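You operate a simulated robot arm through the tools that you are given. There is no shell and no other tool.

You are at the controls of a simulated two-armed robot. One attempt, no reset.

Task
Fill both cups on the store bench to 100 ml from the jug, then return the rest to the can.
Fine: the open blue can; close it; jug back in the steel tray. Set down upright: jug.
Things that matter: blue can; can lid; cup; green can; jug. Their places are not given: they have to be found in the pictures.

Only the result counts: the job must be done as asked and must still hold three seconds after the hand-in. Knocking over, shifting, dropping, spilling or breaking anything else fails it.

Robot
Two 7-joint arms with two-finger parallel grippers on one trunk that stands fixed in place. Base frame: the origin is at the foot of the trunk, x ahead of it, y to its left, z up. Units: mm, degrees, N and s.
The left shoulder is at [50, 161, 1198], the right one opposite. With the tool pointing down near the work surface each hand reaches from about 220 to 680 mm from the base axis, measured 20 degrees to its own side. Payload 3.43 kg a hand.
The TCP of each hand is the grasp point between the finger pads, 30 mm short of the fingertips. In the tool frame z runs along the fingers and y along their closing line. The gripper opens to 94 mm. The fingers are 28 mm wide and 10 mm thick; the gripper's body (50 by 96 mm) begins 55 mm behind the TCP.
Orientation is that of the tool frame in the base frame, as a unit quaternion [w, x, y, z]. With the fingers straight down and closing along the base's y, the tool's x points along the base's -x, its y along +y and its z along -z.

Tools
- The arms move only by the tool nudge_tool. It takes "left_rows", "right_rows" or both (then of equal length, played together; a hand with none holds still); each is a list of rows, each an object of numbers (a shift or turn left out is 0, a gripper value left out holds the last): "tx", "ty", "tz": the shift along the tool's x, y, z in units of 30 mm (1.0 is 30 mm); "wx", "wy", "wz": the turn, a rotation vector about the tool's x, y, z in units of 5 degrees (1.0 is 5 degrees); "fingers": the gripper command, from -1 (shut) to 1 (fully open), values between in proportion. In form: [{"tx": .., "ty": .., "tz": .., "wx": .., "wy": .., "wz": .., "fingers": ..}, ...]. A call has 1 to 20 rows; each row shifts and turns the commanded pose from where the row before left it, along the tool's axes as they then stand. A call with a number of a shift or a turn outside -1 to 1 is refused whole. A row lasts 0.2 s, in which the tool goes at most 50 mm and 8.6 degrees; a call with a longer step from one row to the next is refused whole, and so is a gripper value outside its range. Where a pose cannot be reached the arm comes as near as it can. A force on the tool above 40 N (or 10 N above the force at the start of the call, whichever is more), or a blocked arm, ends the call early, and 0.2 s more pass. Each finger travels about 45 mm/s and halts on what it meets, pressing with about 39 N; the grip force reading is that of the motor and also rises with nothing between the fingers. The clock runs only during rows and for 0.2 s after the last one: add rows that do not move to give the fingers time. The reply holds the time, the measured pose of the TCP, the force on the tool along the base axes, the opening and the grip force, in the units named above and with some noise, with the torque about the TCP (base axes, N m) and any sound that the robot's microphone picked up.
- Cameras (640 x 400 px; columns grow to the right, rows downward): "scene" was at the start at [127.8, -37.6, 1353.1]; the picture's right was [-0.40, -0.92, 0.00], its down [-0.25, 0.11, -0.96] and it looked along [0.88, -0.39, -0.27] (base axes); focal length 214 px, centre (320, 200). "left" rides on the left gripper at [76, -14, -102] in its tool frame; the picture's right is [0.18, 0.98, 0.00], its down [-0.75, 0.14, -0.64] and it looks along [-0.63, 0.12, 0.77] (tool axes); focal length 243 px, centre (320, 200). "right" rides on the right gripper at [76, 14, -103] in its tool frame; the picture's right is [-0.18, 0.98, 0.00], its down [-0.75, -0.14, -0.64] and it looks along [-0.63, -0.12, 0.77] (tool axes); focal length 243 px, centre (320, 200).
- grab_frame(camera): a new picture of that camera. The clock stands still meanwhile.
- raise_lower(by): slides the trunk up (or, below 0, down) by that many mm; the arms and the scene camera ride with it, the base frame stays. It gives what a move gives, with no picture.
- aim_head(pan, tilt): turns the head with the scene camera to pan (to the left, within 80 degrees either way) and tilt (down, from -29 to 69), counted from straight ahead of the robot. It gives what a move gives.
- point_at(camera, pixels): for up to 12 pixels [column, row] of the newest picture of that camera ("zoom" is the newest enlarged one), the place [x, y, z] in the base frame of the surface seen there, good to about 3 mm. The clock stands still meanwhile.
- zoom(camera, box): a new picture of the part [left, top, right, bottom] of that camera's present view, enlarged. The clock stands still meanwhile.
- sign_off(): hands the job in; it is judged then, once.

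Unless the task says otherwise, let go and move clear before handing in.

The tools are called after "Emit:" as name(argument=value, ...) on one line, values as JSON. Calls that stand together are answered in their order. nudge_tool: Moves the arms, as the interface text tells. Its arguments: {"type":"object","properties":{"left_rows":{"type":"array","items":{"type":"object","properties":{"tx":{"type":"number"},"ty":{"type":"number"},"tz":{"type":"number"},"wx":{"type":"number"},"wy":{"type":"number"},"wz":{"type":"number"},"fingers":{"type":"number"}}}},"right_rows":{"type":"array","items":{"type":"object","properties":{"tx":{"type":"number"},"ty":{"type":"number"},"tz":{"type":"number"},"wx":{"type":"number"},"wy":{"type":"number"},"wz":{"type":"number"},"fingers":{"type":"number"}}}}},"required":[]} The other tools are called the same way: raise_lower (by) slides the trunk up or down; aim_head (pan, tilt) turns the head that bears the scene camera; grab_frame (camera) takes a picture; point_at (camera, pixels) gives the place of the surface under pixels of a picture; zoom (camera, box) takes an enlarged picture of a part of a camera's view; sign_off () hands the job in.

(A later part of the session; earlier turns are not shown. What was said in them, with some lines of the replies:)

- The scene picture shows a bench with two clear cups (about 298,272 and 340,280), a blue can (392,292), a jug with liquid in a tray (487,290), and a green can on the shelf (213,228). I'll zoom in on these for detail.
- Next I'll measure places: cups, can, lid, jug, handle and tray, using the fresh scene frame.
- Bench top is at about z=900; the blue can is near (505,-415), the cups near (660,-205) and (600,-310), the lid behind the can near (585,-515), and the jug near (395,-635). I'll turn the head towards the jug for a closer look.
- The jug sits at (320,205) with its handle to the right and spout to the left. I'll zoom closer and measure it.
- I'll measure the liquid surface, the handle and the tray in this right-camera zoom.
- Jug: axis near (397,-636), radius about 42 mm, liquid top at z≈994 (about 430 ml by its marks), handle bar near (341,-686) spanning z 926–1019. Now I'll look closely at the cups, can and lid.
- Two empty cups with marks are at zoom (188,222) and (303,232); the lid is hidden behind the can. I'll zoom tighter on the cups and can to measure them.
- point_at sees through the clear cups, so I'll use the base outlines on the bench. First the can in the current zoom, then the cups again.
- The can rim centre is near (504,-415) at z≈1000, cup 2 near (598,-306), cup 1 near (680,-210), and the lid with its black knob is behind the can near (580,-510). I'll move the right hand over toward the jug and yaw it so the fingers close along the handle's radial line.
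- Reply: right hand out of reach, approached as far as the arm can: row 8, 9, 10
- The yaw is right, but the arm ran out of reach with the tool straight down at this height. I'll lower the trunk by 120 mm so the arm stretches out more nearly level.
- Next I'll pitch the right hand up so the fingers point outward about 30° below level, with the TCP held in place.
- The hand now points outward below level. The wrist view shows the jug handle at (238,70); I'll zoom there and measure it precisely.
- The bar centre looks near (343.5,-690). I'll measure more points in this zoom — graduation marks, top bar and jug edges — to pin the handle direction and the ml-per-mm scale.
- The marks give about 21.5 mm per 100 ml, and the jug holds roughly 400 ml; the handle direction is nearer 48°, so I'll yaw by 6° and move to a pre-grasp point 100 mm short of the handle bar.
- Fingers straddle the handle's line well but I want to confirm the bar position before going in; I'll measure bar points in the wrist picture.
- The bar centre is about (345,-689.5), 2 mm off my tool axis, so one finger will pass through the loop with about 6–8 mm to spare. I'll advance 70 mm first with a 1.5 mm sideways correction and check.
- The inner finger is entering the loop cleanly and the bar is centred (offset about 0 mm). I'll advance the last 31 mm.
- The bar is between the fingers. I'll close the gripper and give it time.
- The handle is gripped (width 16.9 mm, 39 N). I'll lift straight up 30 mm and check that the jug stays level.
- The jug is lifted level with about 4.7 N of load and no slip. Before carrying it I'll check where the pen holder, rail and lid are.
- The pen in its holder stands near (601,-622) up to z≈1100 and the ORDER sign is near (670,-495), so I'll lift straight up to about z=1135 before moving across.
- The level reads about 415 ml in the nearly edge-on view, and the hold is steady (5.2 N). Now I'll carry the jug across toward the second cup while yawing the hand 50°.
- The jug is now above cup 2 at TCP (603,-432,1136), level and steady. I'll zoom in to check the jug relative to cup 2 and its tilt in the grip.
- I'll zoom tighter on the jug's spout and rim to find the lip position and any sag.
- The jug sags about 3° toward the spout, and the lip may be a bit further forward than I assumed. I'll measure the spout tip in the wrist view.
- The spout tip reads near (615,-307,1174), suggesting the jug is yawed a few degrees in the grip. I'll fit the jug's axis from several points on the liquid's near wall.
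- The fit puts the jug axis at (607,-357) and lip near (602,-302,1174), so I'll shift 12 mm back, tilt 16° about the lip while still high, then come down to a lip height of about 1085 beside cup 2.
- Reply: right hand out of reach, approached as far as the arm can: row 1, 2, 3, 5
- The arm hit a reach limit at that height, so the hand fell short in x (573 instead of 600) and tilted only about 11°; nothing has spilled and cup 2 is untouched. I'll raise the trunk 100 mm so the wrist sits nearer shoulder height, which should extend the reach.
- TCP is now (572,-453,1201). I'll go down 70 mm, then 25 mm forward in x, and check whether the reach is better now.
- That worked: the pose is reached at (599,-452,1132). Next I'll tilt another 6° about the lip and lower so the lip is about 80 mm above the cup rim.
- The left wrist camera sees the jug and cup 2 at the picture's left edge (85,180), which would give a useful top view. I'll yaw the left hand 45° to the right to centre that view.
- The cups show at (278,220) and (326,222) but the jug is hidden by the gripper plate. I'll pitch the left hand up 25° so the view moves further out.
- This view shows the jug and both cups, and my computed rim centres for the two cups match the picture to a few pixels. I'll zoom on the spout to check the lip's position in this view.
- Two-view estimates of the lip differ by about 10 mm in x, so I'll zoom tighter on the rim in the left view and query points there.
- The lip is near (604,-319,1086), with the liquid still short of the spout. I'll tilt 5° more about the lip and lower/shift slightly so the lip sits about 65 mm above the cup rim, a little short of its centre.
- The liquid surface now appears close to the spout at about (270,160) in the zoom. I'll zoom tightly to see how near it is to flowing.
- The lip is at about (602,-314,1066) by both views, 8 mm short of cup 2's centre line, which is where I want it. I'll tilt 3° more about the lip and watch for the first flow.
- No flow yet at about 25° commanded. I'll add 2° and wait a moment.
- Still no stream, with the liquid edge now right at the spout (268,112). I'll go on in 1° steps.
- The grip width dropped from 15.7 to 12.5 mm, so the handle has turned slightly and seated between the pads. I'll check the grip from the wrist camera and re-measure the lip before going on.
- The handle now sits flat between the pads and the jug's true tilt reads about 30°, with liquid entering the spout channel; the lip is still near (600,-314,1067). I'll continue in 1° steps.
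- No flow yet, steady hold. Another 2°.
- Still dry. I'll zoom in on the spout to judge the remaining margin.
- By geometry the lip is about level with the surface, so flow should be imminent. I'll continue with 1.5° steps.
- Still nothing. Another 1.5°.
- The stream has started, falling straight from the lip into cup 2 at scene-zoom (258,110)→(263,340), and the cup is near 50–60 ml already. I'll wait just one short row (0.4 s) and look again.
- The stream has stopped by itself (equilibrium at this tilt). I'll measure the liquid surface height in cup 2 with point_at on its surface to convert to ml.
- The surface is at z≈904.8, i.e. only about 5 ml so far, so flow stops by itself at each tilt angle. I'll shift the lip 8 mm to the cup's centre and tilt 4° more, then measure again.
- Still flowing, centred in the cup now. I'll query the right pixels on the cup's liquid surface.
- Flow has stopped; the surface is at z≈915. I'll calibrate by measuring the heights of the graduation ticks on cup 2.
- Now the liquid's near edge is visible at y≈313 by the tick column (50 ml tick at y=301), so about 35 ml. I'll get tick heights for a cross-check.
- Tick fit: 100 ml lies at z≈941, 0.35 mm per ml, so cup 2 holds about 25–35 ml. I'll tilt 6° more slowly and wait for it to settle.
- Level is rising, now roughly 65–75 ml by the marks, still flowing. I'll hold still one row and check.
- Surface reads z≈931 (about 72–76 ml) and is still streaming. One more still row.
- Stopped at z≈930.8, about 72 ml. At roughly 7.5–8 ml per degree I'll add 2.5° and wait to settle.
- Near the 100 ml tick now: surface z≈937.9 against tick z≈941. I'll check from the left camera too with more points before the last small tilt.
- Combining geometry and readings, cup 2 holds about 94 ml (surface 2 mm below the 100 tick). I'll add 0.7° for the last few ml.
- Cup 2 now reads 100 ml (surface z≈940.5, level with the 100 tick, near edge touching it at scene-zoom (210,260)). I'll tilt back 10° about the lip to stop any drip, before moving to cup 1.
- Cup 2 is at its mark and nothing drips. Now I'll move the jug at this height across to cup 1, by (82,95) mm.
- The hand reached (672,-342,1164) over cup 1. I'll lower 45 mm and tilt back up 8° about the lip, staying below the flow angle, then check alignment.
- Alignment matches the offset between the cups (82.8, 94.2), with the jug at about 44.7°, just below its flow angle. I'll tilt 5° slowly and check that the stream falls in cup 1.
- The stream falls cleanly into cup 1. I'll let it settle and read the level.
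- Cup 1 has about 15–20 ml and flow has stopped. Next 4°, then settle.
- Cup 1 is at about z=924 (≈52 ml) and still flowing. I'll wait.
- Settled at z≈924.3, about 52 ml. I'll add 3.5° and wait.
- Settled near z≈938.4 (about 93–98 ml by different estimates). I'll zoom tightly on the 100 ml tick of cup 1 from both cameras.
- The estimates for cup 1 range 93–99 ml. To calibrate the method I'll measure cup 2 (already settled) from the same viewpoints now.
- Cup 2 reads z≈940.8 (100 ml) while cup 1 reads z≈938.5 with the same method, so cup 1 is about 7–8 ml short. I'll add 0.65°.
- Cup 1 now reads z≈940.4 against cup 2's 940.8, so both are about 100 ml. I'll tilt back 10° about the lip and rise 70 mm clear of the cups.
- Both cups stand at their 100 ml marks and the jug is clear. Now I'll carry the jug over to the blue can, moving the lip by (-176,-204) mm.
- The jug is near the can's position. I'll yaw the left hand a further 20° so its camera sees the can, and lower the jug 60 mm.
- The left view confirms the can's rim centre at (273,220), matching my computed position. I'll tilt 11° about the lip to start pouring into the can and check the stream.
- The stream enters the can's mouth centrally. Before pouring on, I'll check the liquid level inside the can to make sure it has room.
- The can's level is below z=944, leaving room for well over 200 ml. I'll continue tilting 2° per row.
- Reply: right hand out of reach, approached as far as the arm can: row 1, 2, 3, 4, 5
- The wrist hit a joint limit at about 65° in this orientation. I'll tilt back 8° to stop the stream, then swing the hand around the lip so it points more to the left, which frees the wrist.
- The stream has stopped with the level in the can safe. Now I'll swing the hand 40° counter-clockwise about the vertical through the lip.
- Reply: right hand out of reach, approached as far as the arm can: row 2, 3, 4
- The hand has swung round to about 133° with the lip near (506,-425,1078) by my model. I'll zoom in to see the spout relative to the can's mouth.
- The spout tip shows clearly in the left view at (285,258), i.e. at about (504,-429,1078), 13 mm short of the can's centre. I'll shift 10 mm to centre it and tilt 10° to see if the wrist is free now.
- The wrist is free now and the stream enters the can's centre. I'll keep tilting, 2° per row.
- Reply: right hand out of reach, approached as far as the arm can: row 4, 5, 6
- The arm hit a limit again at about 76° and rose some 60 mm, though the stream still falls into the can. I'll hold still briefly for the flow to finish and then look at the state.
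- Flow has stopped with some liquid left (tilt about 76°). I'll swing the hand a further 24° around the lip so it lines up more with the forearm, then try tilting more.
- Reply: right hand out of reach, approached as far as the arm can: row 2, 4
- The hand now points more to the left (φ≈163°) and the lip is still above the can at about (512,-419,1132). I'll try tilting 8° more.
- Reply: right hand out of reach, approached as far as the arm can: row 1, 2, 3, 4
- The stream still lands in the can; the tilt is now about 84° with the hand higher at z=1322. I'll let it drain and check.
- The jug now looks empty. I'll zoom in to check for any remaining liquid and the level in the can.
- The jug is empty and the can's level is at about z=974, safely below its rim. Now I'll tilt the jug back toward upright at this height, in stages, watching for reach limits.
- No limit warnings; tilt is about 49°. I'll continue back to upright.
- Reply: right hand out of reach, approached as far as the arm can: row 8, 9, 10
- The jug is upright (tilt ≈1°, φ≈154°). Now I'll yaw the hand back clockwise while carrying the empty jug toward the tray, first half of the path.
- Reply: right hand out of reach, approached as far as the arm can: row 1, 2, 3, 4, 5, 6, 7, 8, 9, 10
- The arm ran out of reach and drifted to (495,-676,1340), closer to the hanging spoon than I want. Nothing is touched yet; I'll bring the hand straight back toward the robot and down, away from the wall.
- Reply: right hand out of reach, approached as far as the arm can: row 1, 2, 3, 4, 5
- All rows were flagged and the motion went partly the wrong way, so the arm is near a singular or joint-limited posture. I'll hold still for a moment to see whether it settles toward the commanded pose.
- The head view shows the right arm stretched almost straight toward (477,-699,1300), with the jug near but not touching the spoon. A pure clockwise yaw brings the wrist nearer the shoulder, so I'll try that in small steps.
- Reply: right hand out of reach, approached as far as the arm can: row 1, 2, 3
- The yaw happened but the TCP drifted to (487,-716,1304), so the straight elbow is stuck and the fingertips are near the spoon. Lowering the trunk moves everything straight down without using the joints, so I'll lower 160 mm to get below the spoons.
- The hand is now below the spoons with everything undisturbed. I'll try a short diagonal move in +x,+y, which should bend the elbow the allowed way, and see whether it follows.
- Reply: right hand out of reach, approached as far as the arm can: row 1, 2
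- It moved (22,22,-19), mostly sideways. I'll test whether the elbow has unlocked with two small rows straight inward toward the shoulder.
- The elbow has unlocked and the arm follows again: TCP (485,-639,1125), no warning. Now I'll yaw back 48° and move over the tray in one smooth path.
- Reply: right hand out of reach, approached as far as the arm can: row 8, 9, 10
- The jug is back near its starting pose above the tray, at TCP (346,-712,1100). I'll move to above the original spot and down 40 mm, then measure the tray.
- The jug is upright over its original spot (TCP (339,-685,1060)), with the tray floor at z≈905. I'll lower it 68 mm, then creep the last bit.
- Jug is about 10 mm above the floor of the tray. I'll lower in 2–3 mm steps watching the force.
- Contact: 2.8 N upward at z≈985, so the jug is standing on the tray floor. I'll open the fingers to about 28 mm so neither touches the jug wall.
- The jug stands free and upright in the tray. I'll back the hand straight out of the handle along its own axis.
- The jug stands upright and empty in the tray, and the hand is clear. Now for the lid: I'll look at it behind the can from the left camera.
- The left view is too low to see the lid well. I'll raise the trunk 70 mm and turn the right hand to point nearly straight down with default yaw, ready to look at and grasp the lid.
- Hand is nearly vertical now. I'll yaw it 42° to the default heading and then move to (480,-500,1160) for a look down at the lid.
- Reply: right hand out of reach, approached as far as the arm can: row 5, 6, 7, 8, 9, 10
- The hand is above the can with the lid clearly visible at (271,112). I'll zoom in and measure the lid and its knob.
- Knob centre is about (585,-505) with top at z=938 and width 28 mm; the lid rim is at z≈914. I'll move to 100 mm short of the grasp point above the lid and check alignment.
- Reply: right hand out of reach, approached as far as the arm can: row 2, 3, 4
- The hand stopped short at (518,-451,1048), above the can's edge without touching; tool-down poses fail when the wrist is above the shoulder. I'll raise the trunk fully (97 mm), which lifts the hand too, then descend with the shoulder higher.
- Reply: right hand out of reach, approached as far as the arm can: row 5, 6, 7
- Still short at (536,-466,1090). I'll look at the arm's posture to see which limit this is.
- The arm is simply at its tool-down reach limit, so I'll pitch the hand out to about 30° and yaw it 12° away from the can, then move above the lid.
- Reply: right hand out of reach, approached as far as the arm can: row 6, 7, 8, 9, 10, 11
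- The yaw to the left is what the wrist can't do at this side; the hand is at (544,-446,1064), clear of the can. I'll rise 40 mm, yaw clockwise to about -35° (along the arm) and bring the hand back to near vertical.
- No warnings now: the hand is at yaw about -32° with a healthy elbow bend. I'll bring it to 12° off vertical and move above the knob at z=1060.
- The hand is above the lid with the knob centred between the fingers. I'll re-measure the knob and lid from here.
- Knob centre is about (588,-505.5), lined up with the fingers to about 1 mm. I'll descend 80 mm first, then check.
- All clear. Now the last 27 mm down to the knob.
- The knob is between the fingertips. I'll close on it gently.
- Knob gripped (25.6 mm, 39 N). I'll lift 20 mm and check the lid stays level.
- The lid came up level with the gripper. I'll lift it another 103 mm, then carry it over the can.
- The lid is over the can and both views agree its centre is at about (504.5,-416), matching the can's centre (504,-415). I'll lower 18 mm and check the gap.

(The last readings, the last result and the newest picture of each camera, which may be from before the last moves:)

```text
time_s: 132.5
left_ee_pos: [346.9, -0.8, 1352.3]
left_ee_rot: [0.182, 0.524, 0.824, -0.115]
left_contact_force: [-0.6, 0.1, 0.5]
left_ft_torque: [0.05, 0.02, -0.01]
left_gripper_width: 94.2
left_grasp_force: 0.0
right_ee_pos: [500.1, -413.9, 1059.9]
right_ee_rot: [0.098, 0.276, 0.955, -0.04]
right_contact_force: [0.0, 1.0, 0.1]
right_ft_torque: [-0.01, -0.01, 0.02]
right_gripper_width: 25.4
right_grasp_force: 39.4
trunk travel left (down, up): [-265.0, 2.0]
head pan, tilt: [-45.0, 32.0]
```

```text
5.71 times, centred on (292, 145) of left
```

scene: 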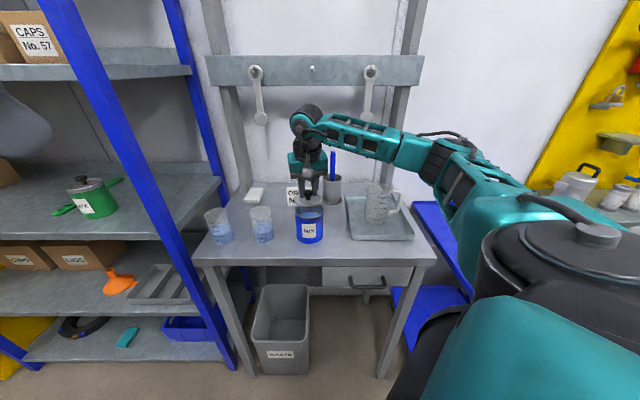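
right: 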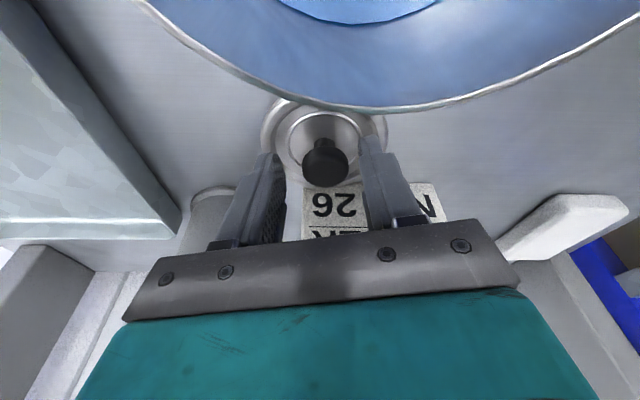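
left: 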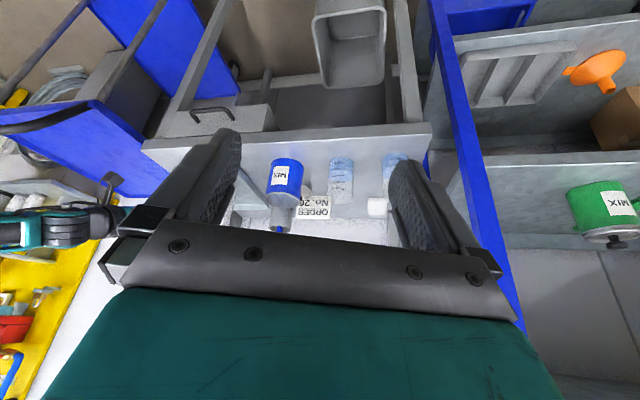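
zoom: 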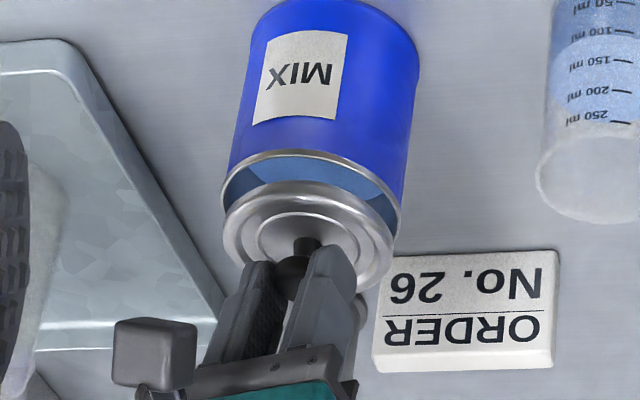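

Both views show the lid concentric with the can to within about 1–2 mm, a few mm above it. I'll lower in small steps while watching the force.

Emit:
nudge_tool(right_rows=[{"tx": 0.035, "ty": 0.004, "tz": 0.163}, {"tx": 0.021, "ty": 0.002, "tz": 0.098}, {"tx": 0.014, "ty": 0.001, "tz": 0.065}, {}])

Emit:
zoom(camera="scene", box=[280, 170, 345, 235])

Emit:
zoom(camera="left", box=[260, 110, 325, 180])

```text
time_s: 133.5
left_ee_pos: [346.6, -0.8, 1353.2]
left_ee_rot: [0.183, 0.523, 0.824, -0.116]
left_contact_force: [0.2, 0.7, 0.9]
left_ft_torque: [0.01, 0.0, 0.02]
left_gripper_width: 94.1
left_grasp_force: 0.0
right_ee_pos: [500.2, -412.3, 1049.4]
right_ee_rot: [0.099, 0.276, 0.955, -0.04]
right_contact_force: [-0.1, -0.6, -0.9]
right_ft_torque: [-0.02, -0.02, -0.02]
right_gripper_width: 25.6
right_grasp_force: 39.0
trunk travel left (down, up): [-265.0, 2.0]
head pan, tilt: [-45.0, 32.0]
```

```text
6.15 times, centred on (312, 202) of scene
```

zoom: 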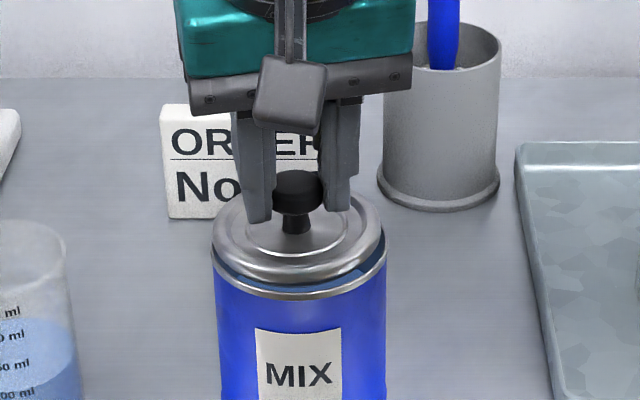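

```text
5.71 times, centred on (292, 145) of left
```

zoom: 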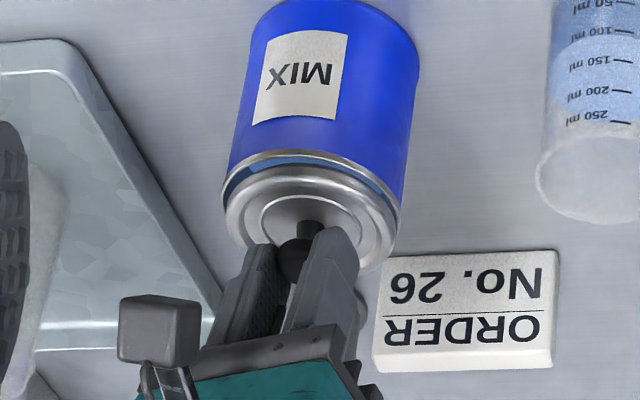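

The gap is now a few mm and concentric. I'll keep lowering gently until contact.

Emit:
nudge_tool(right_rows=[{"tx": 0.014, "ty": 0.001, "tz": 0.065}, {"tx": 0.014, "ty": 0.001, "tz": 0.065}, {}])

Emit:
zoom(camera="scene", box=[280, 170, 345, 235])

```text
time_s: 134.3
left_ee_pos: [345.5, 0.4, 1352.4]
left_ee_rot: [0.182, 0.524, 0.824, -0.116]
left_contact_force: [0.2, 0.5, -0.7]
left_ft_torque: [-0.03, -0.01, -0.01]
left_gripper_width: 94.2
left_grasp_force: 0.0
right_ee_pos: [500.1, -413.9, 1047.0]
right_ee_rot: [0.099, 0.276, 0.955, -0.04]
right_contact_force: [-2.2, 0.5, 5.5]
right_ft_torque: [0.38, 0.02, 0.07]
right_gripper_width: 25.6
right_grasp_force: 39.1
trunk travel left (down, up): [-265.0, 2.0]
head pan, tilt: [-45.0, 32.0]
heard: snap
```

```text
6.15 times, centred on (312, 202) of scene
```

zoom: 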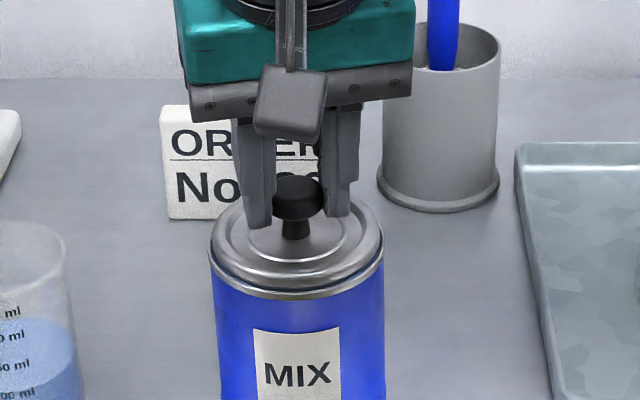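

A snap was heard: the lid has latched on the can, with 5.5 N of contact force. I'll open the fingers slowly to release the knob.

Emit:
nudge_tool(right_rows=[{"fingers": -0.4}, {"fingers": -0.25}, {"fingers": -0.1}, {"fingers": 0}, {}])

Emit:
zoom(camera="scene", box=[280, 170, 345, 235])

Emit:
zoom(camera="left", box=[260, 110, 325, 180])

```text
time_s: 135.5
left_ee_pos: [346.0, -1.0, 1351.2]
left_ee_rot: [0.183, 0.523, 0.824, -0.116]
left_contact_force: [-0.5, -0.6, 0.2]
left_ft_torque: [0.03, 0.0, 0.02]
left_gripper_width: 93.7
left_grasp_force: 0.1
right_ee_pos: [499.7, -413.8, 1046.2]
right_ee_rot: [0.098, 0.276, 0.955, -0.04]
right_contact_force: [-0.3, 0.6, 1.0]
right_ft_torque: [0.0, 0.02, -0.03]
right_gripper_width: 46.9
right_grasp_force: 0.0
trunk travel left (down, up): [-265.0, 2.0]
head pan, tilt: [-45.0, 32.0]
```

```text
6.15 times, centred on (312, 202) of scene
```

zoom: 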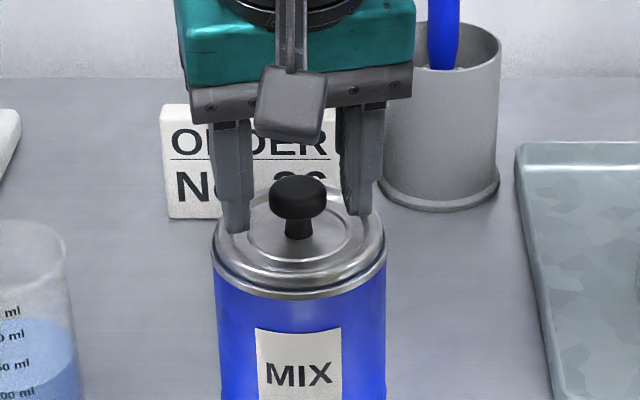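

```text
5.71 times, centred on (292, 145) of left
```

zoom: 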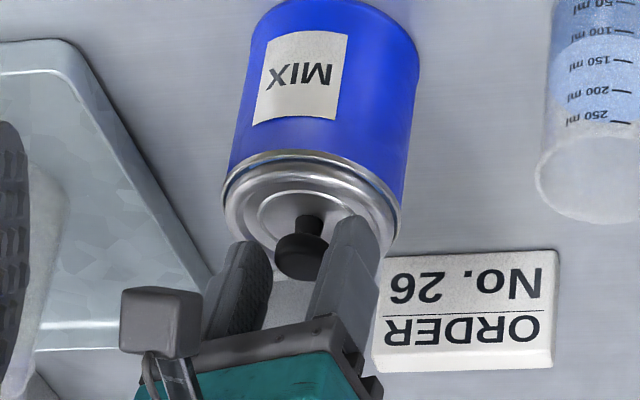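

The lid sits flush on the can and the can stands upright in its old place. I'll raise the hand straight up and clear.

Emit:
nudge_tool(right_rows=[{"tx": -0.07, "ty": -0.0075, "tz": -0.327}, {"tx": -0.14, "ty": -0.015, "tz": -0.653}, {"tx": -0.14, "ty": -0.015, "tz": -0.653}, {"tx": -0.14, "ty": -0.015, "tz": -0.653}, {"tx": -0.14, "ty": -0.015, "tz": -0.653}, {"tx": 0.6, "tz": 0.1}, {"tx": 0.6, "tz": 0.1}, {"tx": 0.6, "tz": 0.1}, {"tx": 0.6, "tz": 0.1}, {}])

Emit:
grab_frame(camera="scene")

Emit:
zoom(camera="scene", box=[195, 160, 345, 260])

Emit:
zoom(camera="scene", box=[335, 160, 435, 260])

Emit:
zoom(camera="left", box=[240, 80, 380, 220])

```text
time_s: 137.7
left_ee_pos: [346.8, -0.3, 1351.8]
left_ee_rot: [0.184, 0.523, 0.824, -0.116]
left_contact_force: [0.1, 0.5, 0.5]
left_ft_torque: [0.0, 0.01, -0.01]
left_gripper_width: 94.1
left_grasp_force: 0.1
right_ee_pos: [440.8, -375.5, 1109.0]
right_ee_rot: [0.098, 0.276, 0.955, -0.039]
right_contact_force: [-0.2, -0.1, -0.5]
right_ft_torque: [0.03, -0.01, 0.03]
right_gripper_width: 47.2
right_grasp_force: 0.0
trunk travel left (down, up): [-265.0, 2.0]
head pan, tilt: [-45.0, 32.0]
```

```text
taken
```

scene: 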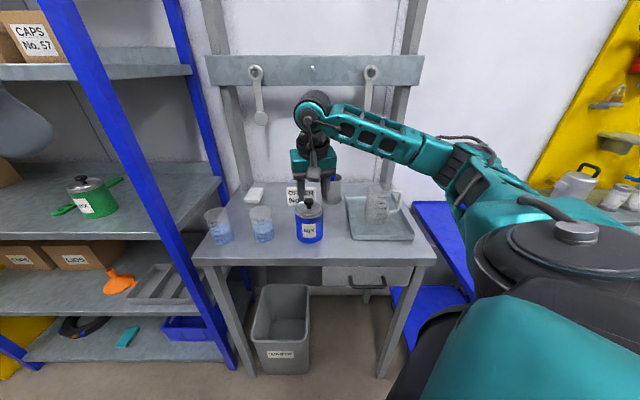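

```text
4.00 times, centred on (270, 210) of scene
```

zoom: 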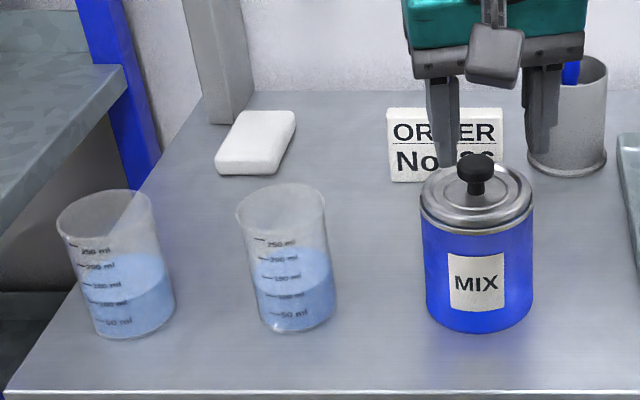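

```text
4.00 times, centred on (385, 210) of scene
```

zoom: 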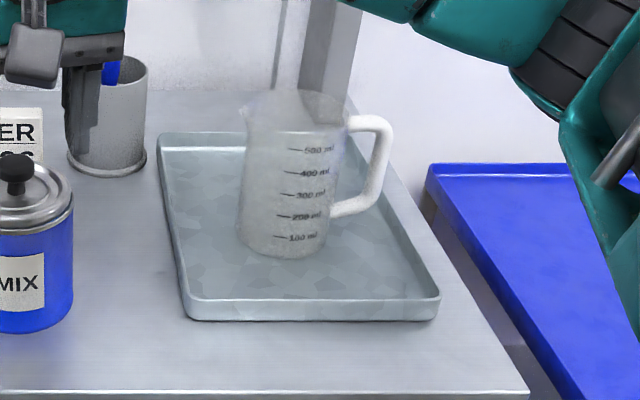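

```text
2.86 times, centred on (310, 150) of left
```

zoom: 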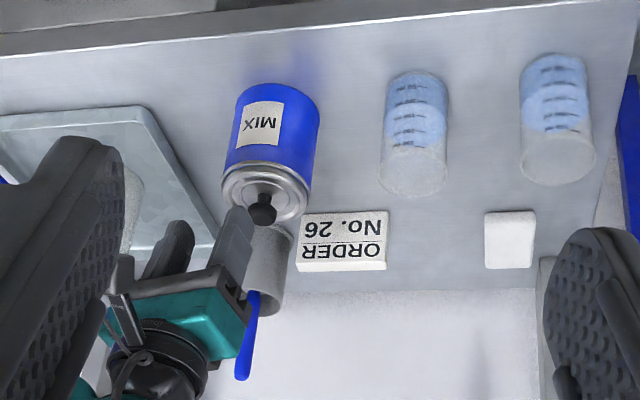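

The can is closed, the jug is upright and empty in the tray, and the cups are undisturbed. I'll move the hand further up and away, then do one last check of the cup levels.

Emit:
nudge_tool(right_rows=[{"tx": 0.2, "ty": -0.015, "tz": -0.653}, {"tx": 0.2, "ty": -0.015, "tz": -0.653}, {"tx": 0.2, "ty": -0.015, "tz": -0.653}, {"tx": 0.2, "ty": -0.015, "tz": -0.653}, {"tx": 0.2, "ty": -0.015, "tz": -0.653}, {}])

Emit:
zoom(camera="scene", box=[200, 195, 240, 245])

Emit:
point_at(camera="zoom", pixels=[[300, 215], [330, 220], [360, 225], [340, 200], [350, 240], [310, 235], [370, 210], [325, 205], [240, 245], [230, 205], [290, 200], [345, 215]])

Emit:
zoom(camera="scene", box=[242, 195, 282, 245])

Emit:
point_at(camera="zoom", pixels=[[330, 200], [350, 205], [370, 210], [360, 195], [360, 225], [340, 215], [380, 200], [350, 190], [385, 215], [345, 225], [300, 190], [370, 225]])

```text
time_s: 139.1
left_ee_pos: [346.1, -1.2, 1350.4]
left_ee_rot: [0.183, 0.523, 0.824, -0.116]
left_contact_force: [-1.2, -0.3, 0.4]
left_ft_torque: [-0.01, -0.02, 0.0]
left_gripper_width: 93.9
left_grasp_force: 0.0
right_ee_pos: [399.3, -351.2, 1198.6]
right_ee_rot: [0.098, 0.276, 0.955, -0.04]
right_contact_force: [0.3, 0.0, -0.7]
right_ft_torque: [-0.04, 0.0, 0.01]
right_gripper_width: 47.0
right_grasp_force: 0.1
trunk travel left (down, up): [-265.0, 2.0]
head pan, tilt: [-45.0, 32.0]
```

```text
8.00 times, centred on (220, 220) of scene
```

zoom: 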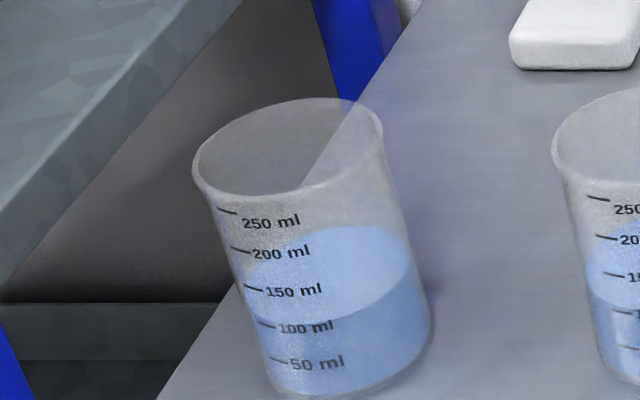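

```text
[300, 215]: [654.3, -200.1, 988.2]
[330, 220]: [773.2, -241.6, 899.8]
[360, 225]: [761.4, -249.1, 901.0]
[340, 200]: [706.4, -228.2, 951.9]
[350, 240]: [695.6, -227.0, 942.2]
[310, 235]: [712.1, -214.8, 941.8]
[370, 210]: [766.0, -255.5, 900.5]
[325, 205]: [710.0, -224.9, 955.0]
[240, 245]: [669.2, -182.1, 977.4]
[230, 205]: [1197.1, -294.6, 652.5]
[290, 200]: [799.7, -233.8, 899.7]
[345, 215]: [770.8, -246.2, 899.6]
```

```text
8.00 times, centred on (262, 220) of scene
```

zoom: 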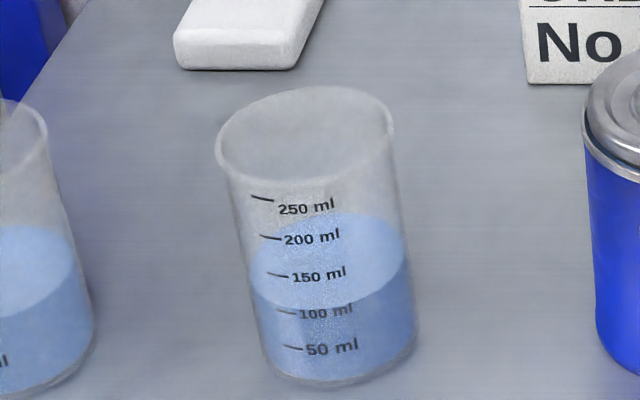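

```text
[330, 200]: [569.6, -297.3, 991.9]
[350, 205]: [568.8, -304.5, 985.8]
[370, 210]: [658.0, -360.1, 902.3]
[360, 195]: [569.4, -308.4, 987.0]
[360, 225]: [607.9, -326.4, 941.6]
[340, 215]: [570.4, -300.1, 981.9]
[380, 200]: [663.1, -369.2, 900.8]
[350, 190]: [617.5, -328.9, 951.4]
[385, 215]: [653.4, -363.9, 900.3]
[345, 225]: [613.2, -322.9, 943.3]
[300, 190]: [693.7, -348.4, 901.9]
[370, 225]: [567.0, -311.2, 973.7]
```

Both cups read z≈942 at the surface, on the 100 ml ticks (≈941). I'll take one last look into the jug and over the bench for any residue or spill.

Emit:
zoom(camera="scene", box=[355, 175, 415, 235])

Emit:
zoom(camera="scene", box=[280, 175, 340, 250])

Emit:
grab_frame(camera="right")

```text
6.67 times, centred on (385, 205) of scene
```

zoom: 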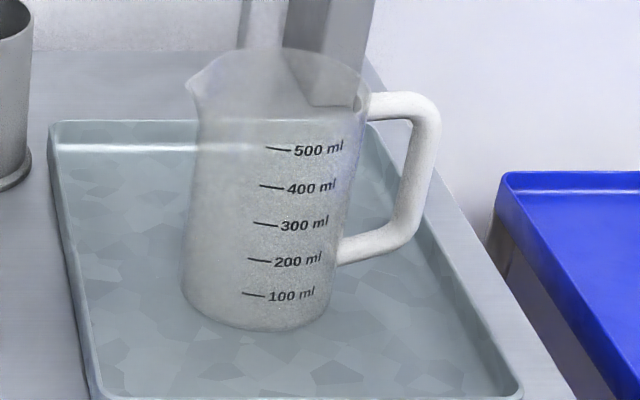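

```text
5.33 times, centred on (310, 212) of scene
```

zoom: 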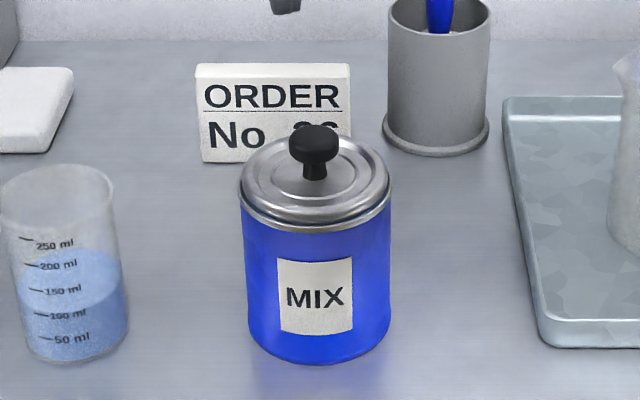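

```text
taken
```

right: 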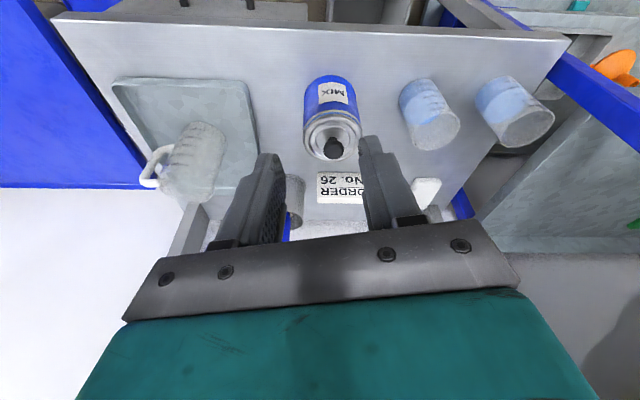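

The jug is empty and upright in the steel tray. Both cups read about 100 ml, the blue can is closed, and the bench is dry. Both hands are clear, so I'm handing in.

Emit:
sign_off()

```text
The job is handed in.
```

The job is done and handed in; the hand-in gave no verdict.

- **Cups:** both are filled to about 100 ml. The liquid in each sits on its 100 ml mark, with a reading error of a few ml.
- **Blue can:** the rest of the jug went into the open blue can. The lid then snapped shut on it, and the can is standing in its original place.
- **Jug:** it is empty and upright in the steel tray, close to where it started.
- **Everything else:** the last pictures showed no spills. The green can, the ORDER sign, the pen holder and the hanging spoons were not touched. Both hands were clear of the bench at the hand-in.

While I was carrying the empty jug back, the right arm locked at full stretch and drifted to within about 30 mm of a hanging spoon. It did not touch it. I lowered the trunk to get clear and finished the move from there.
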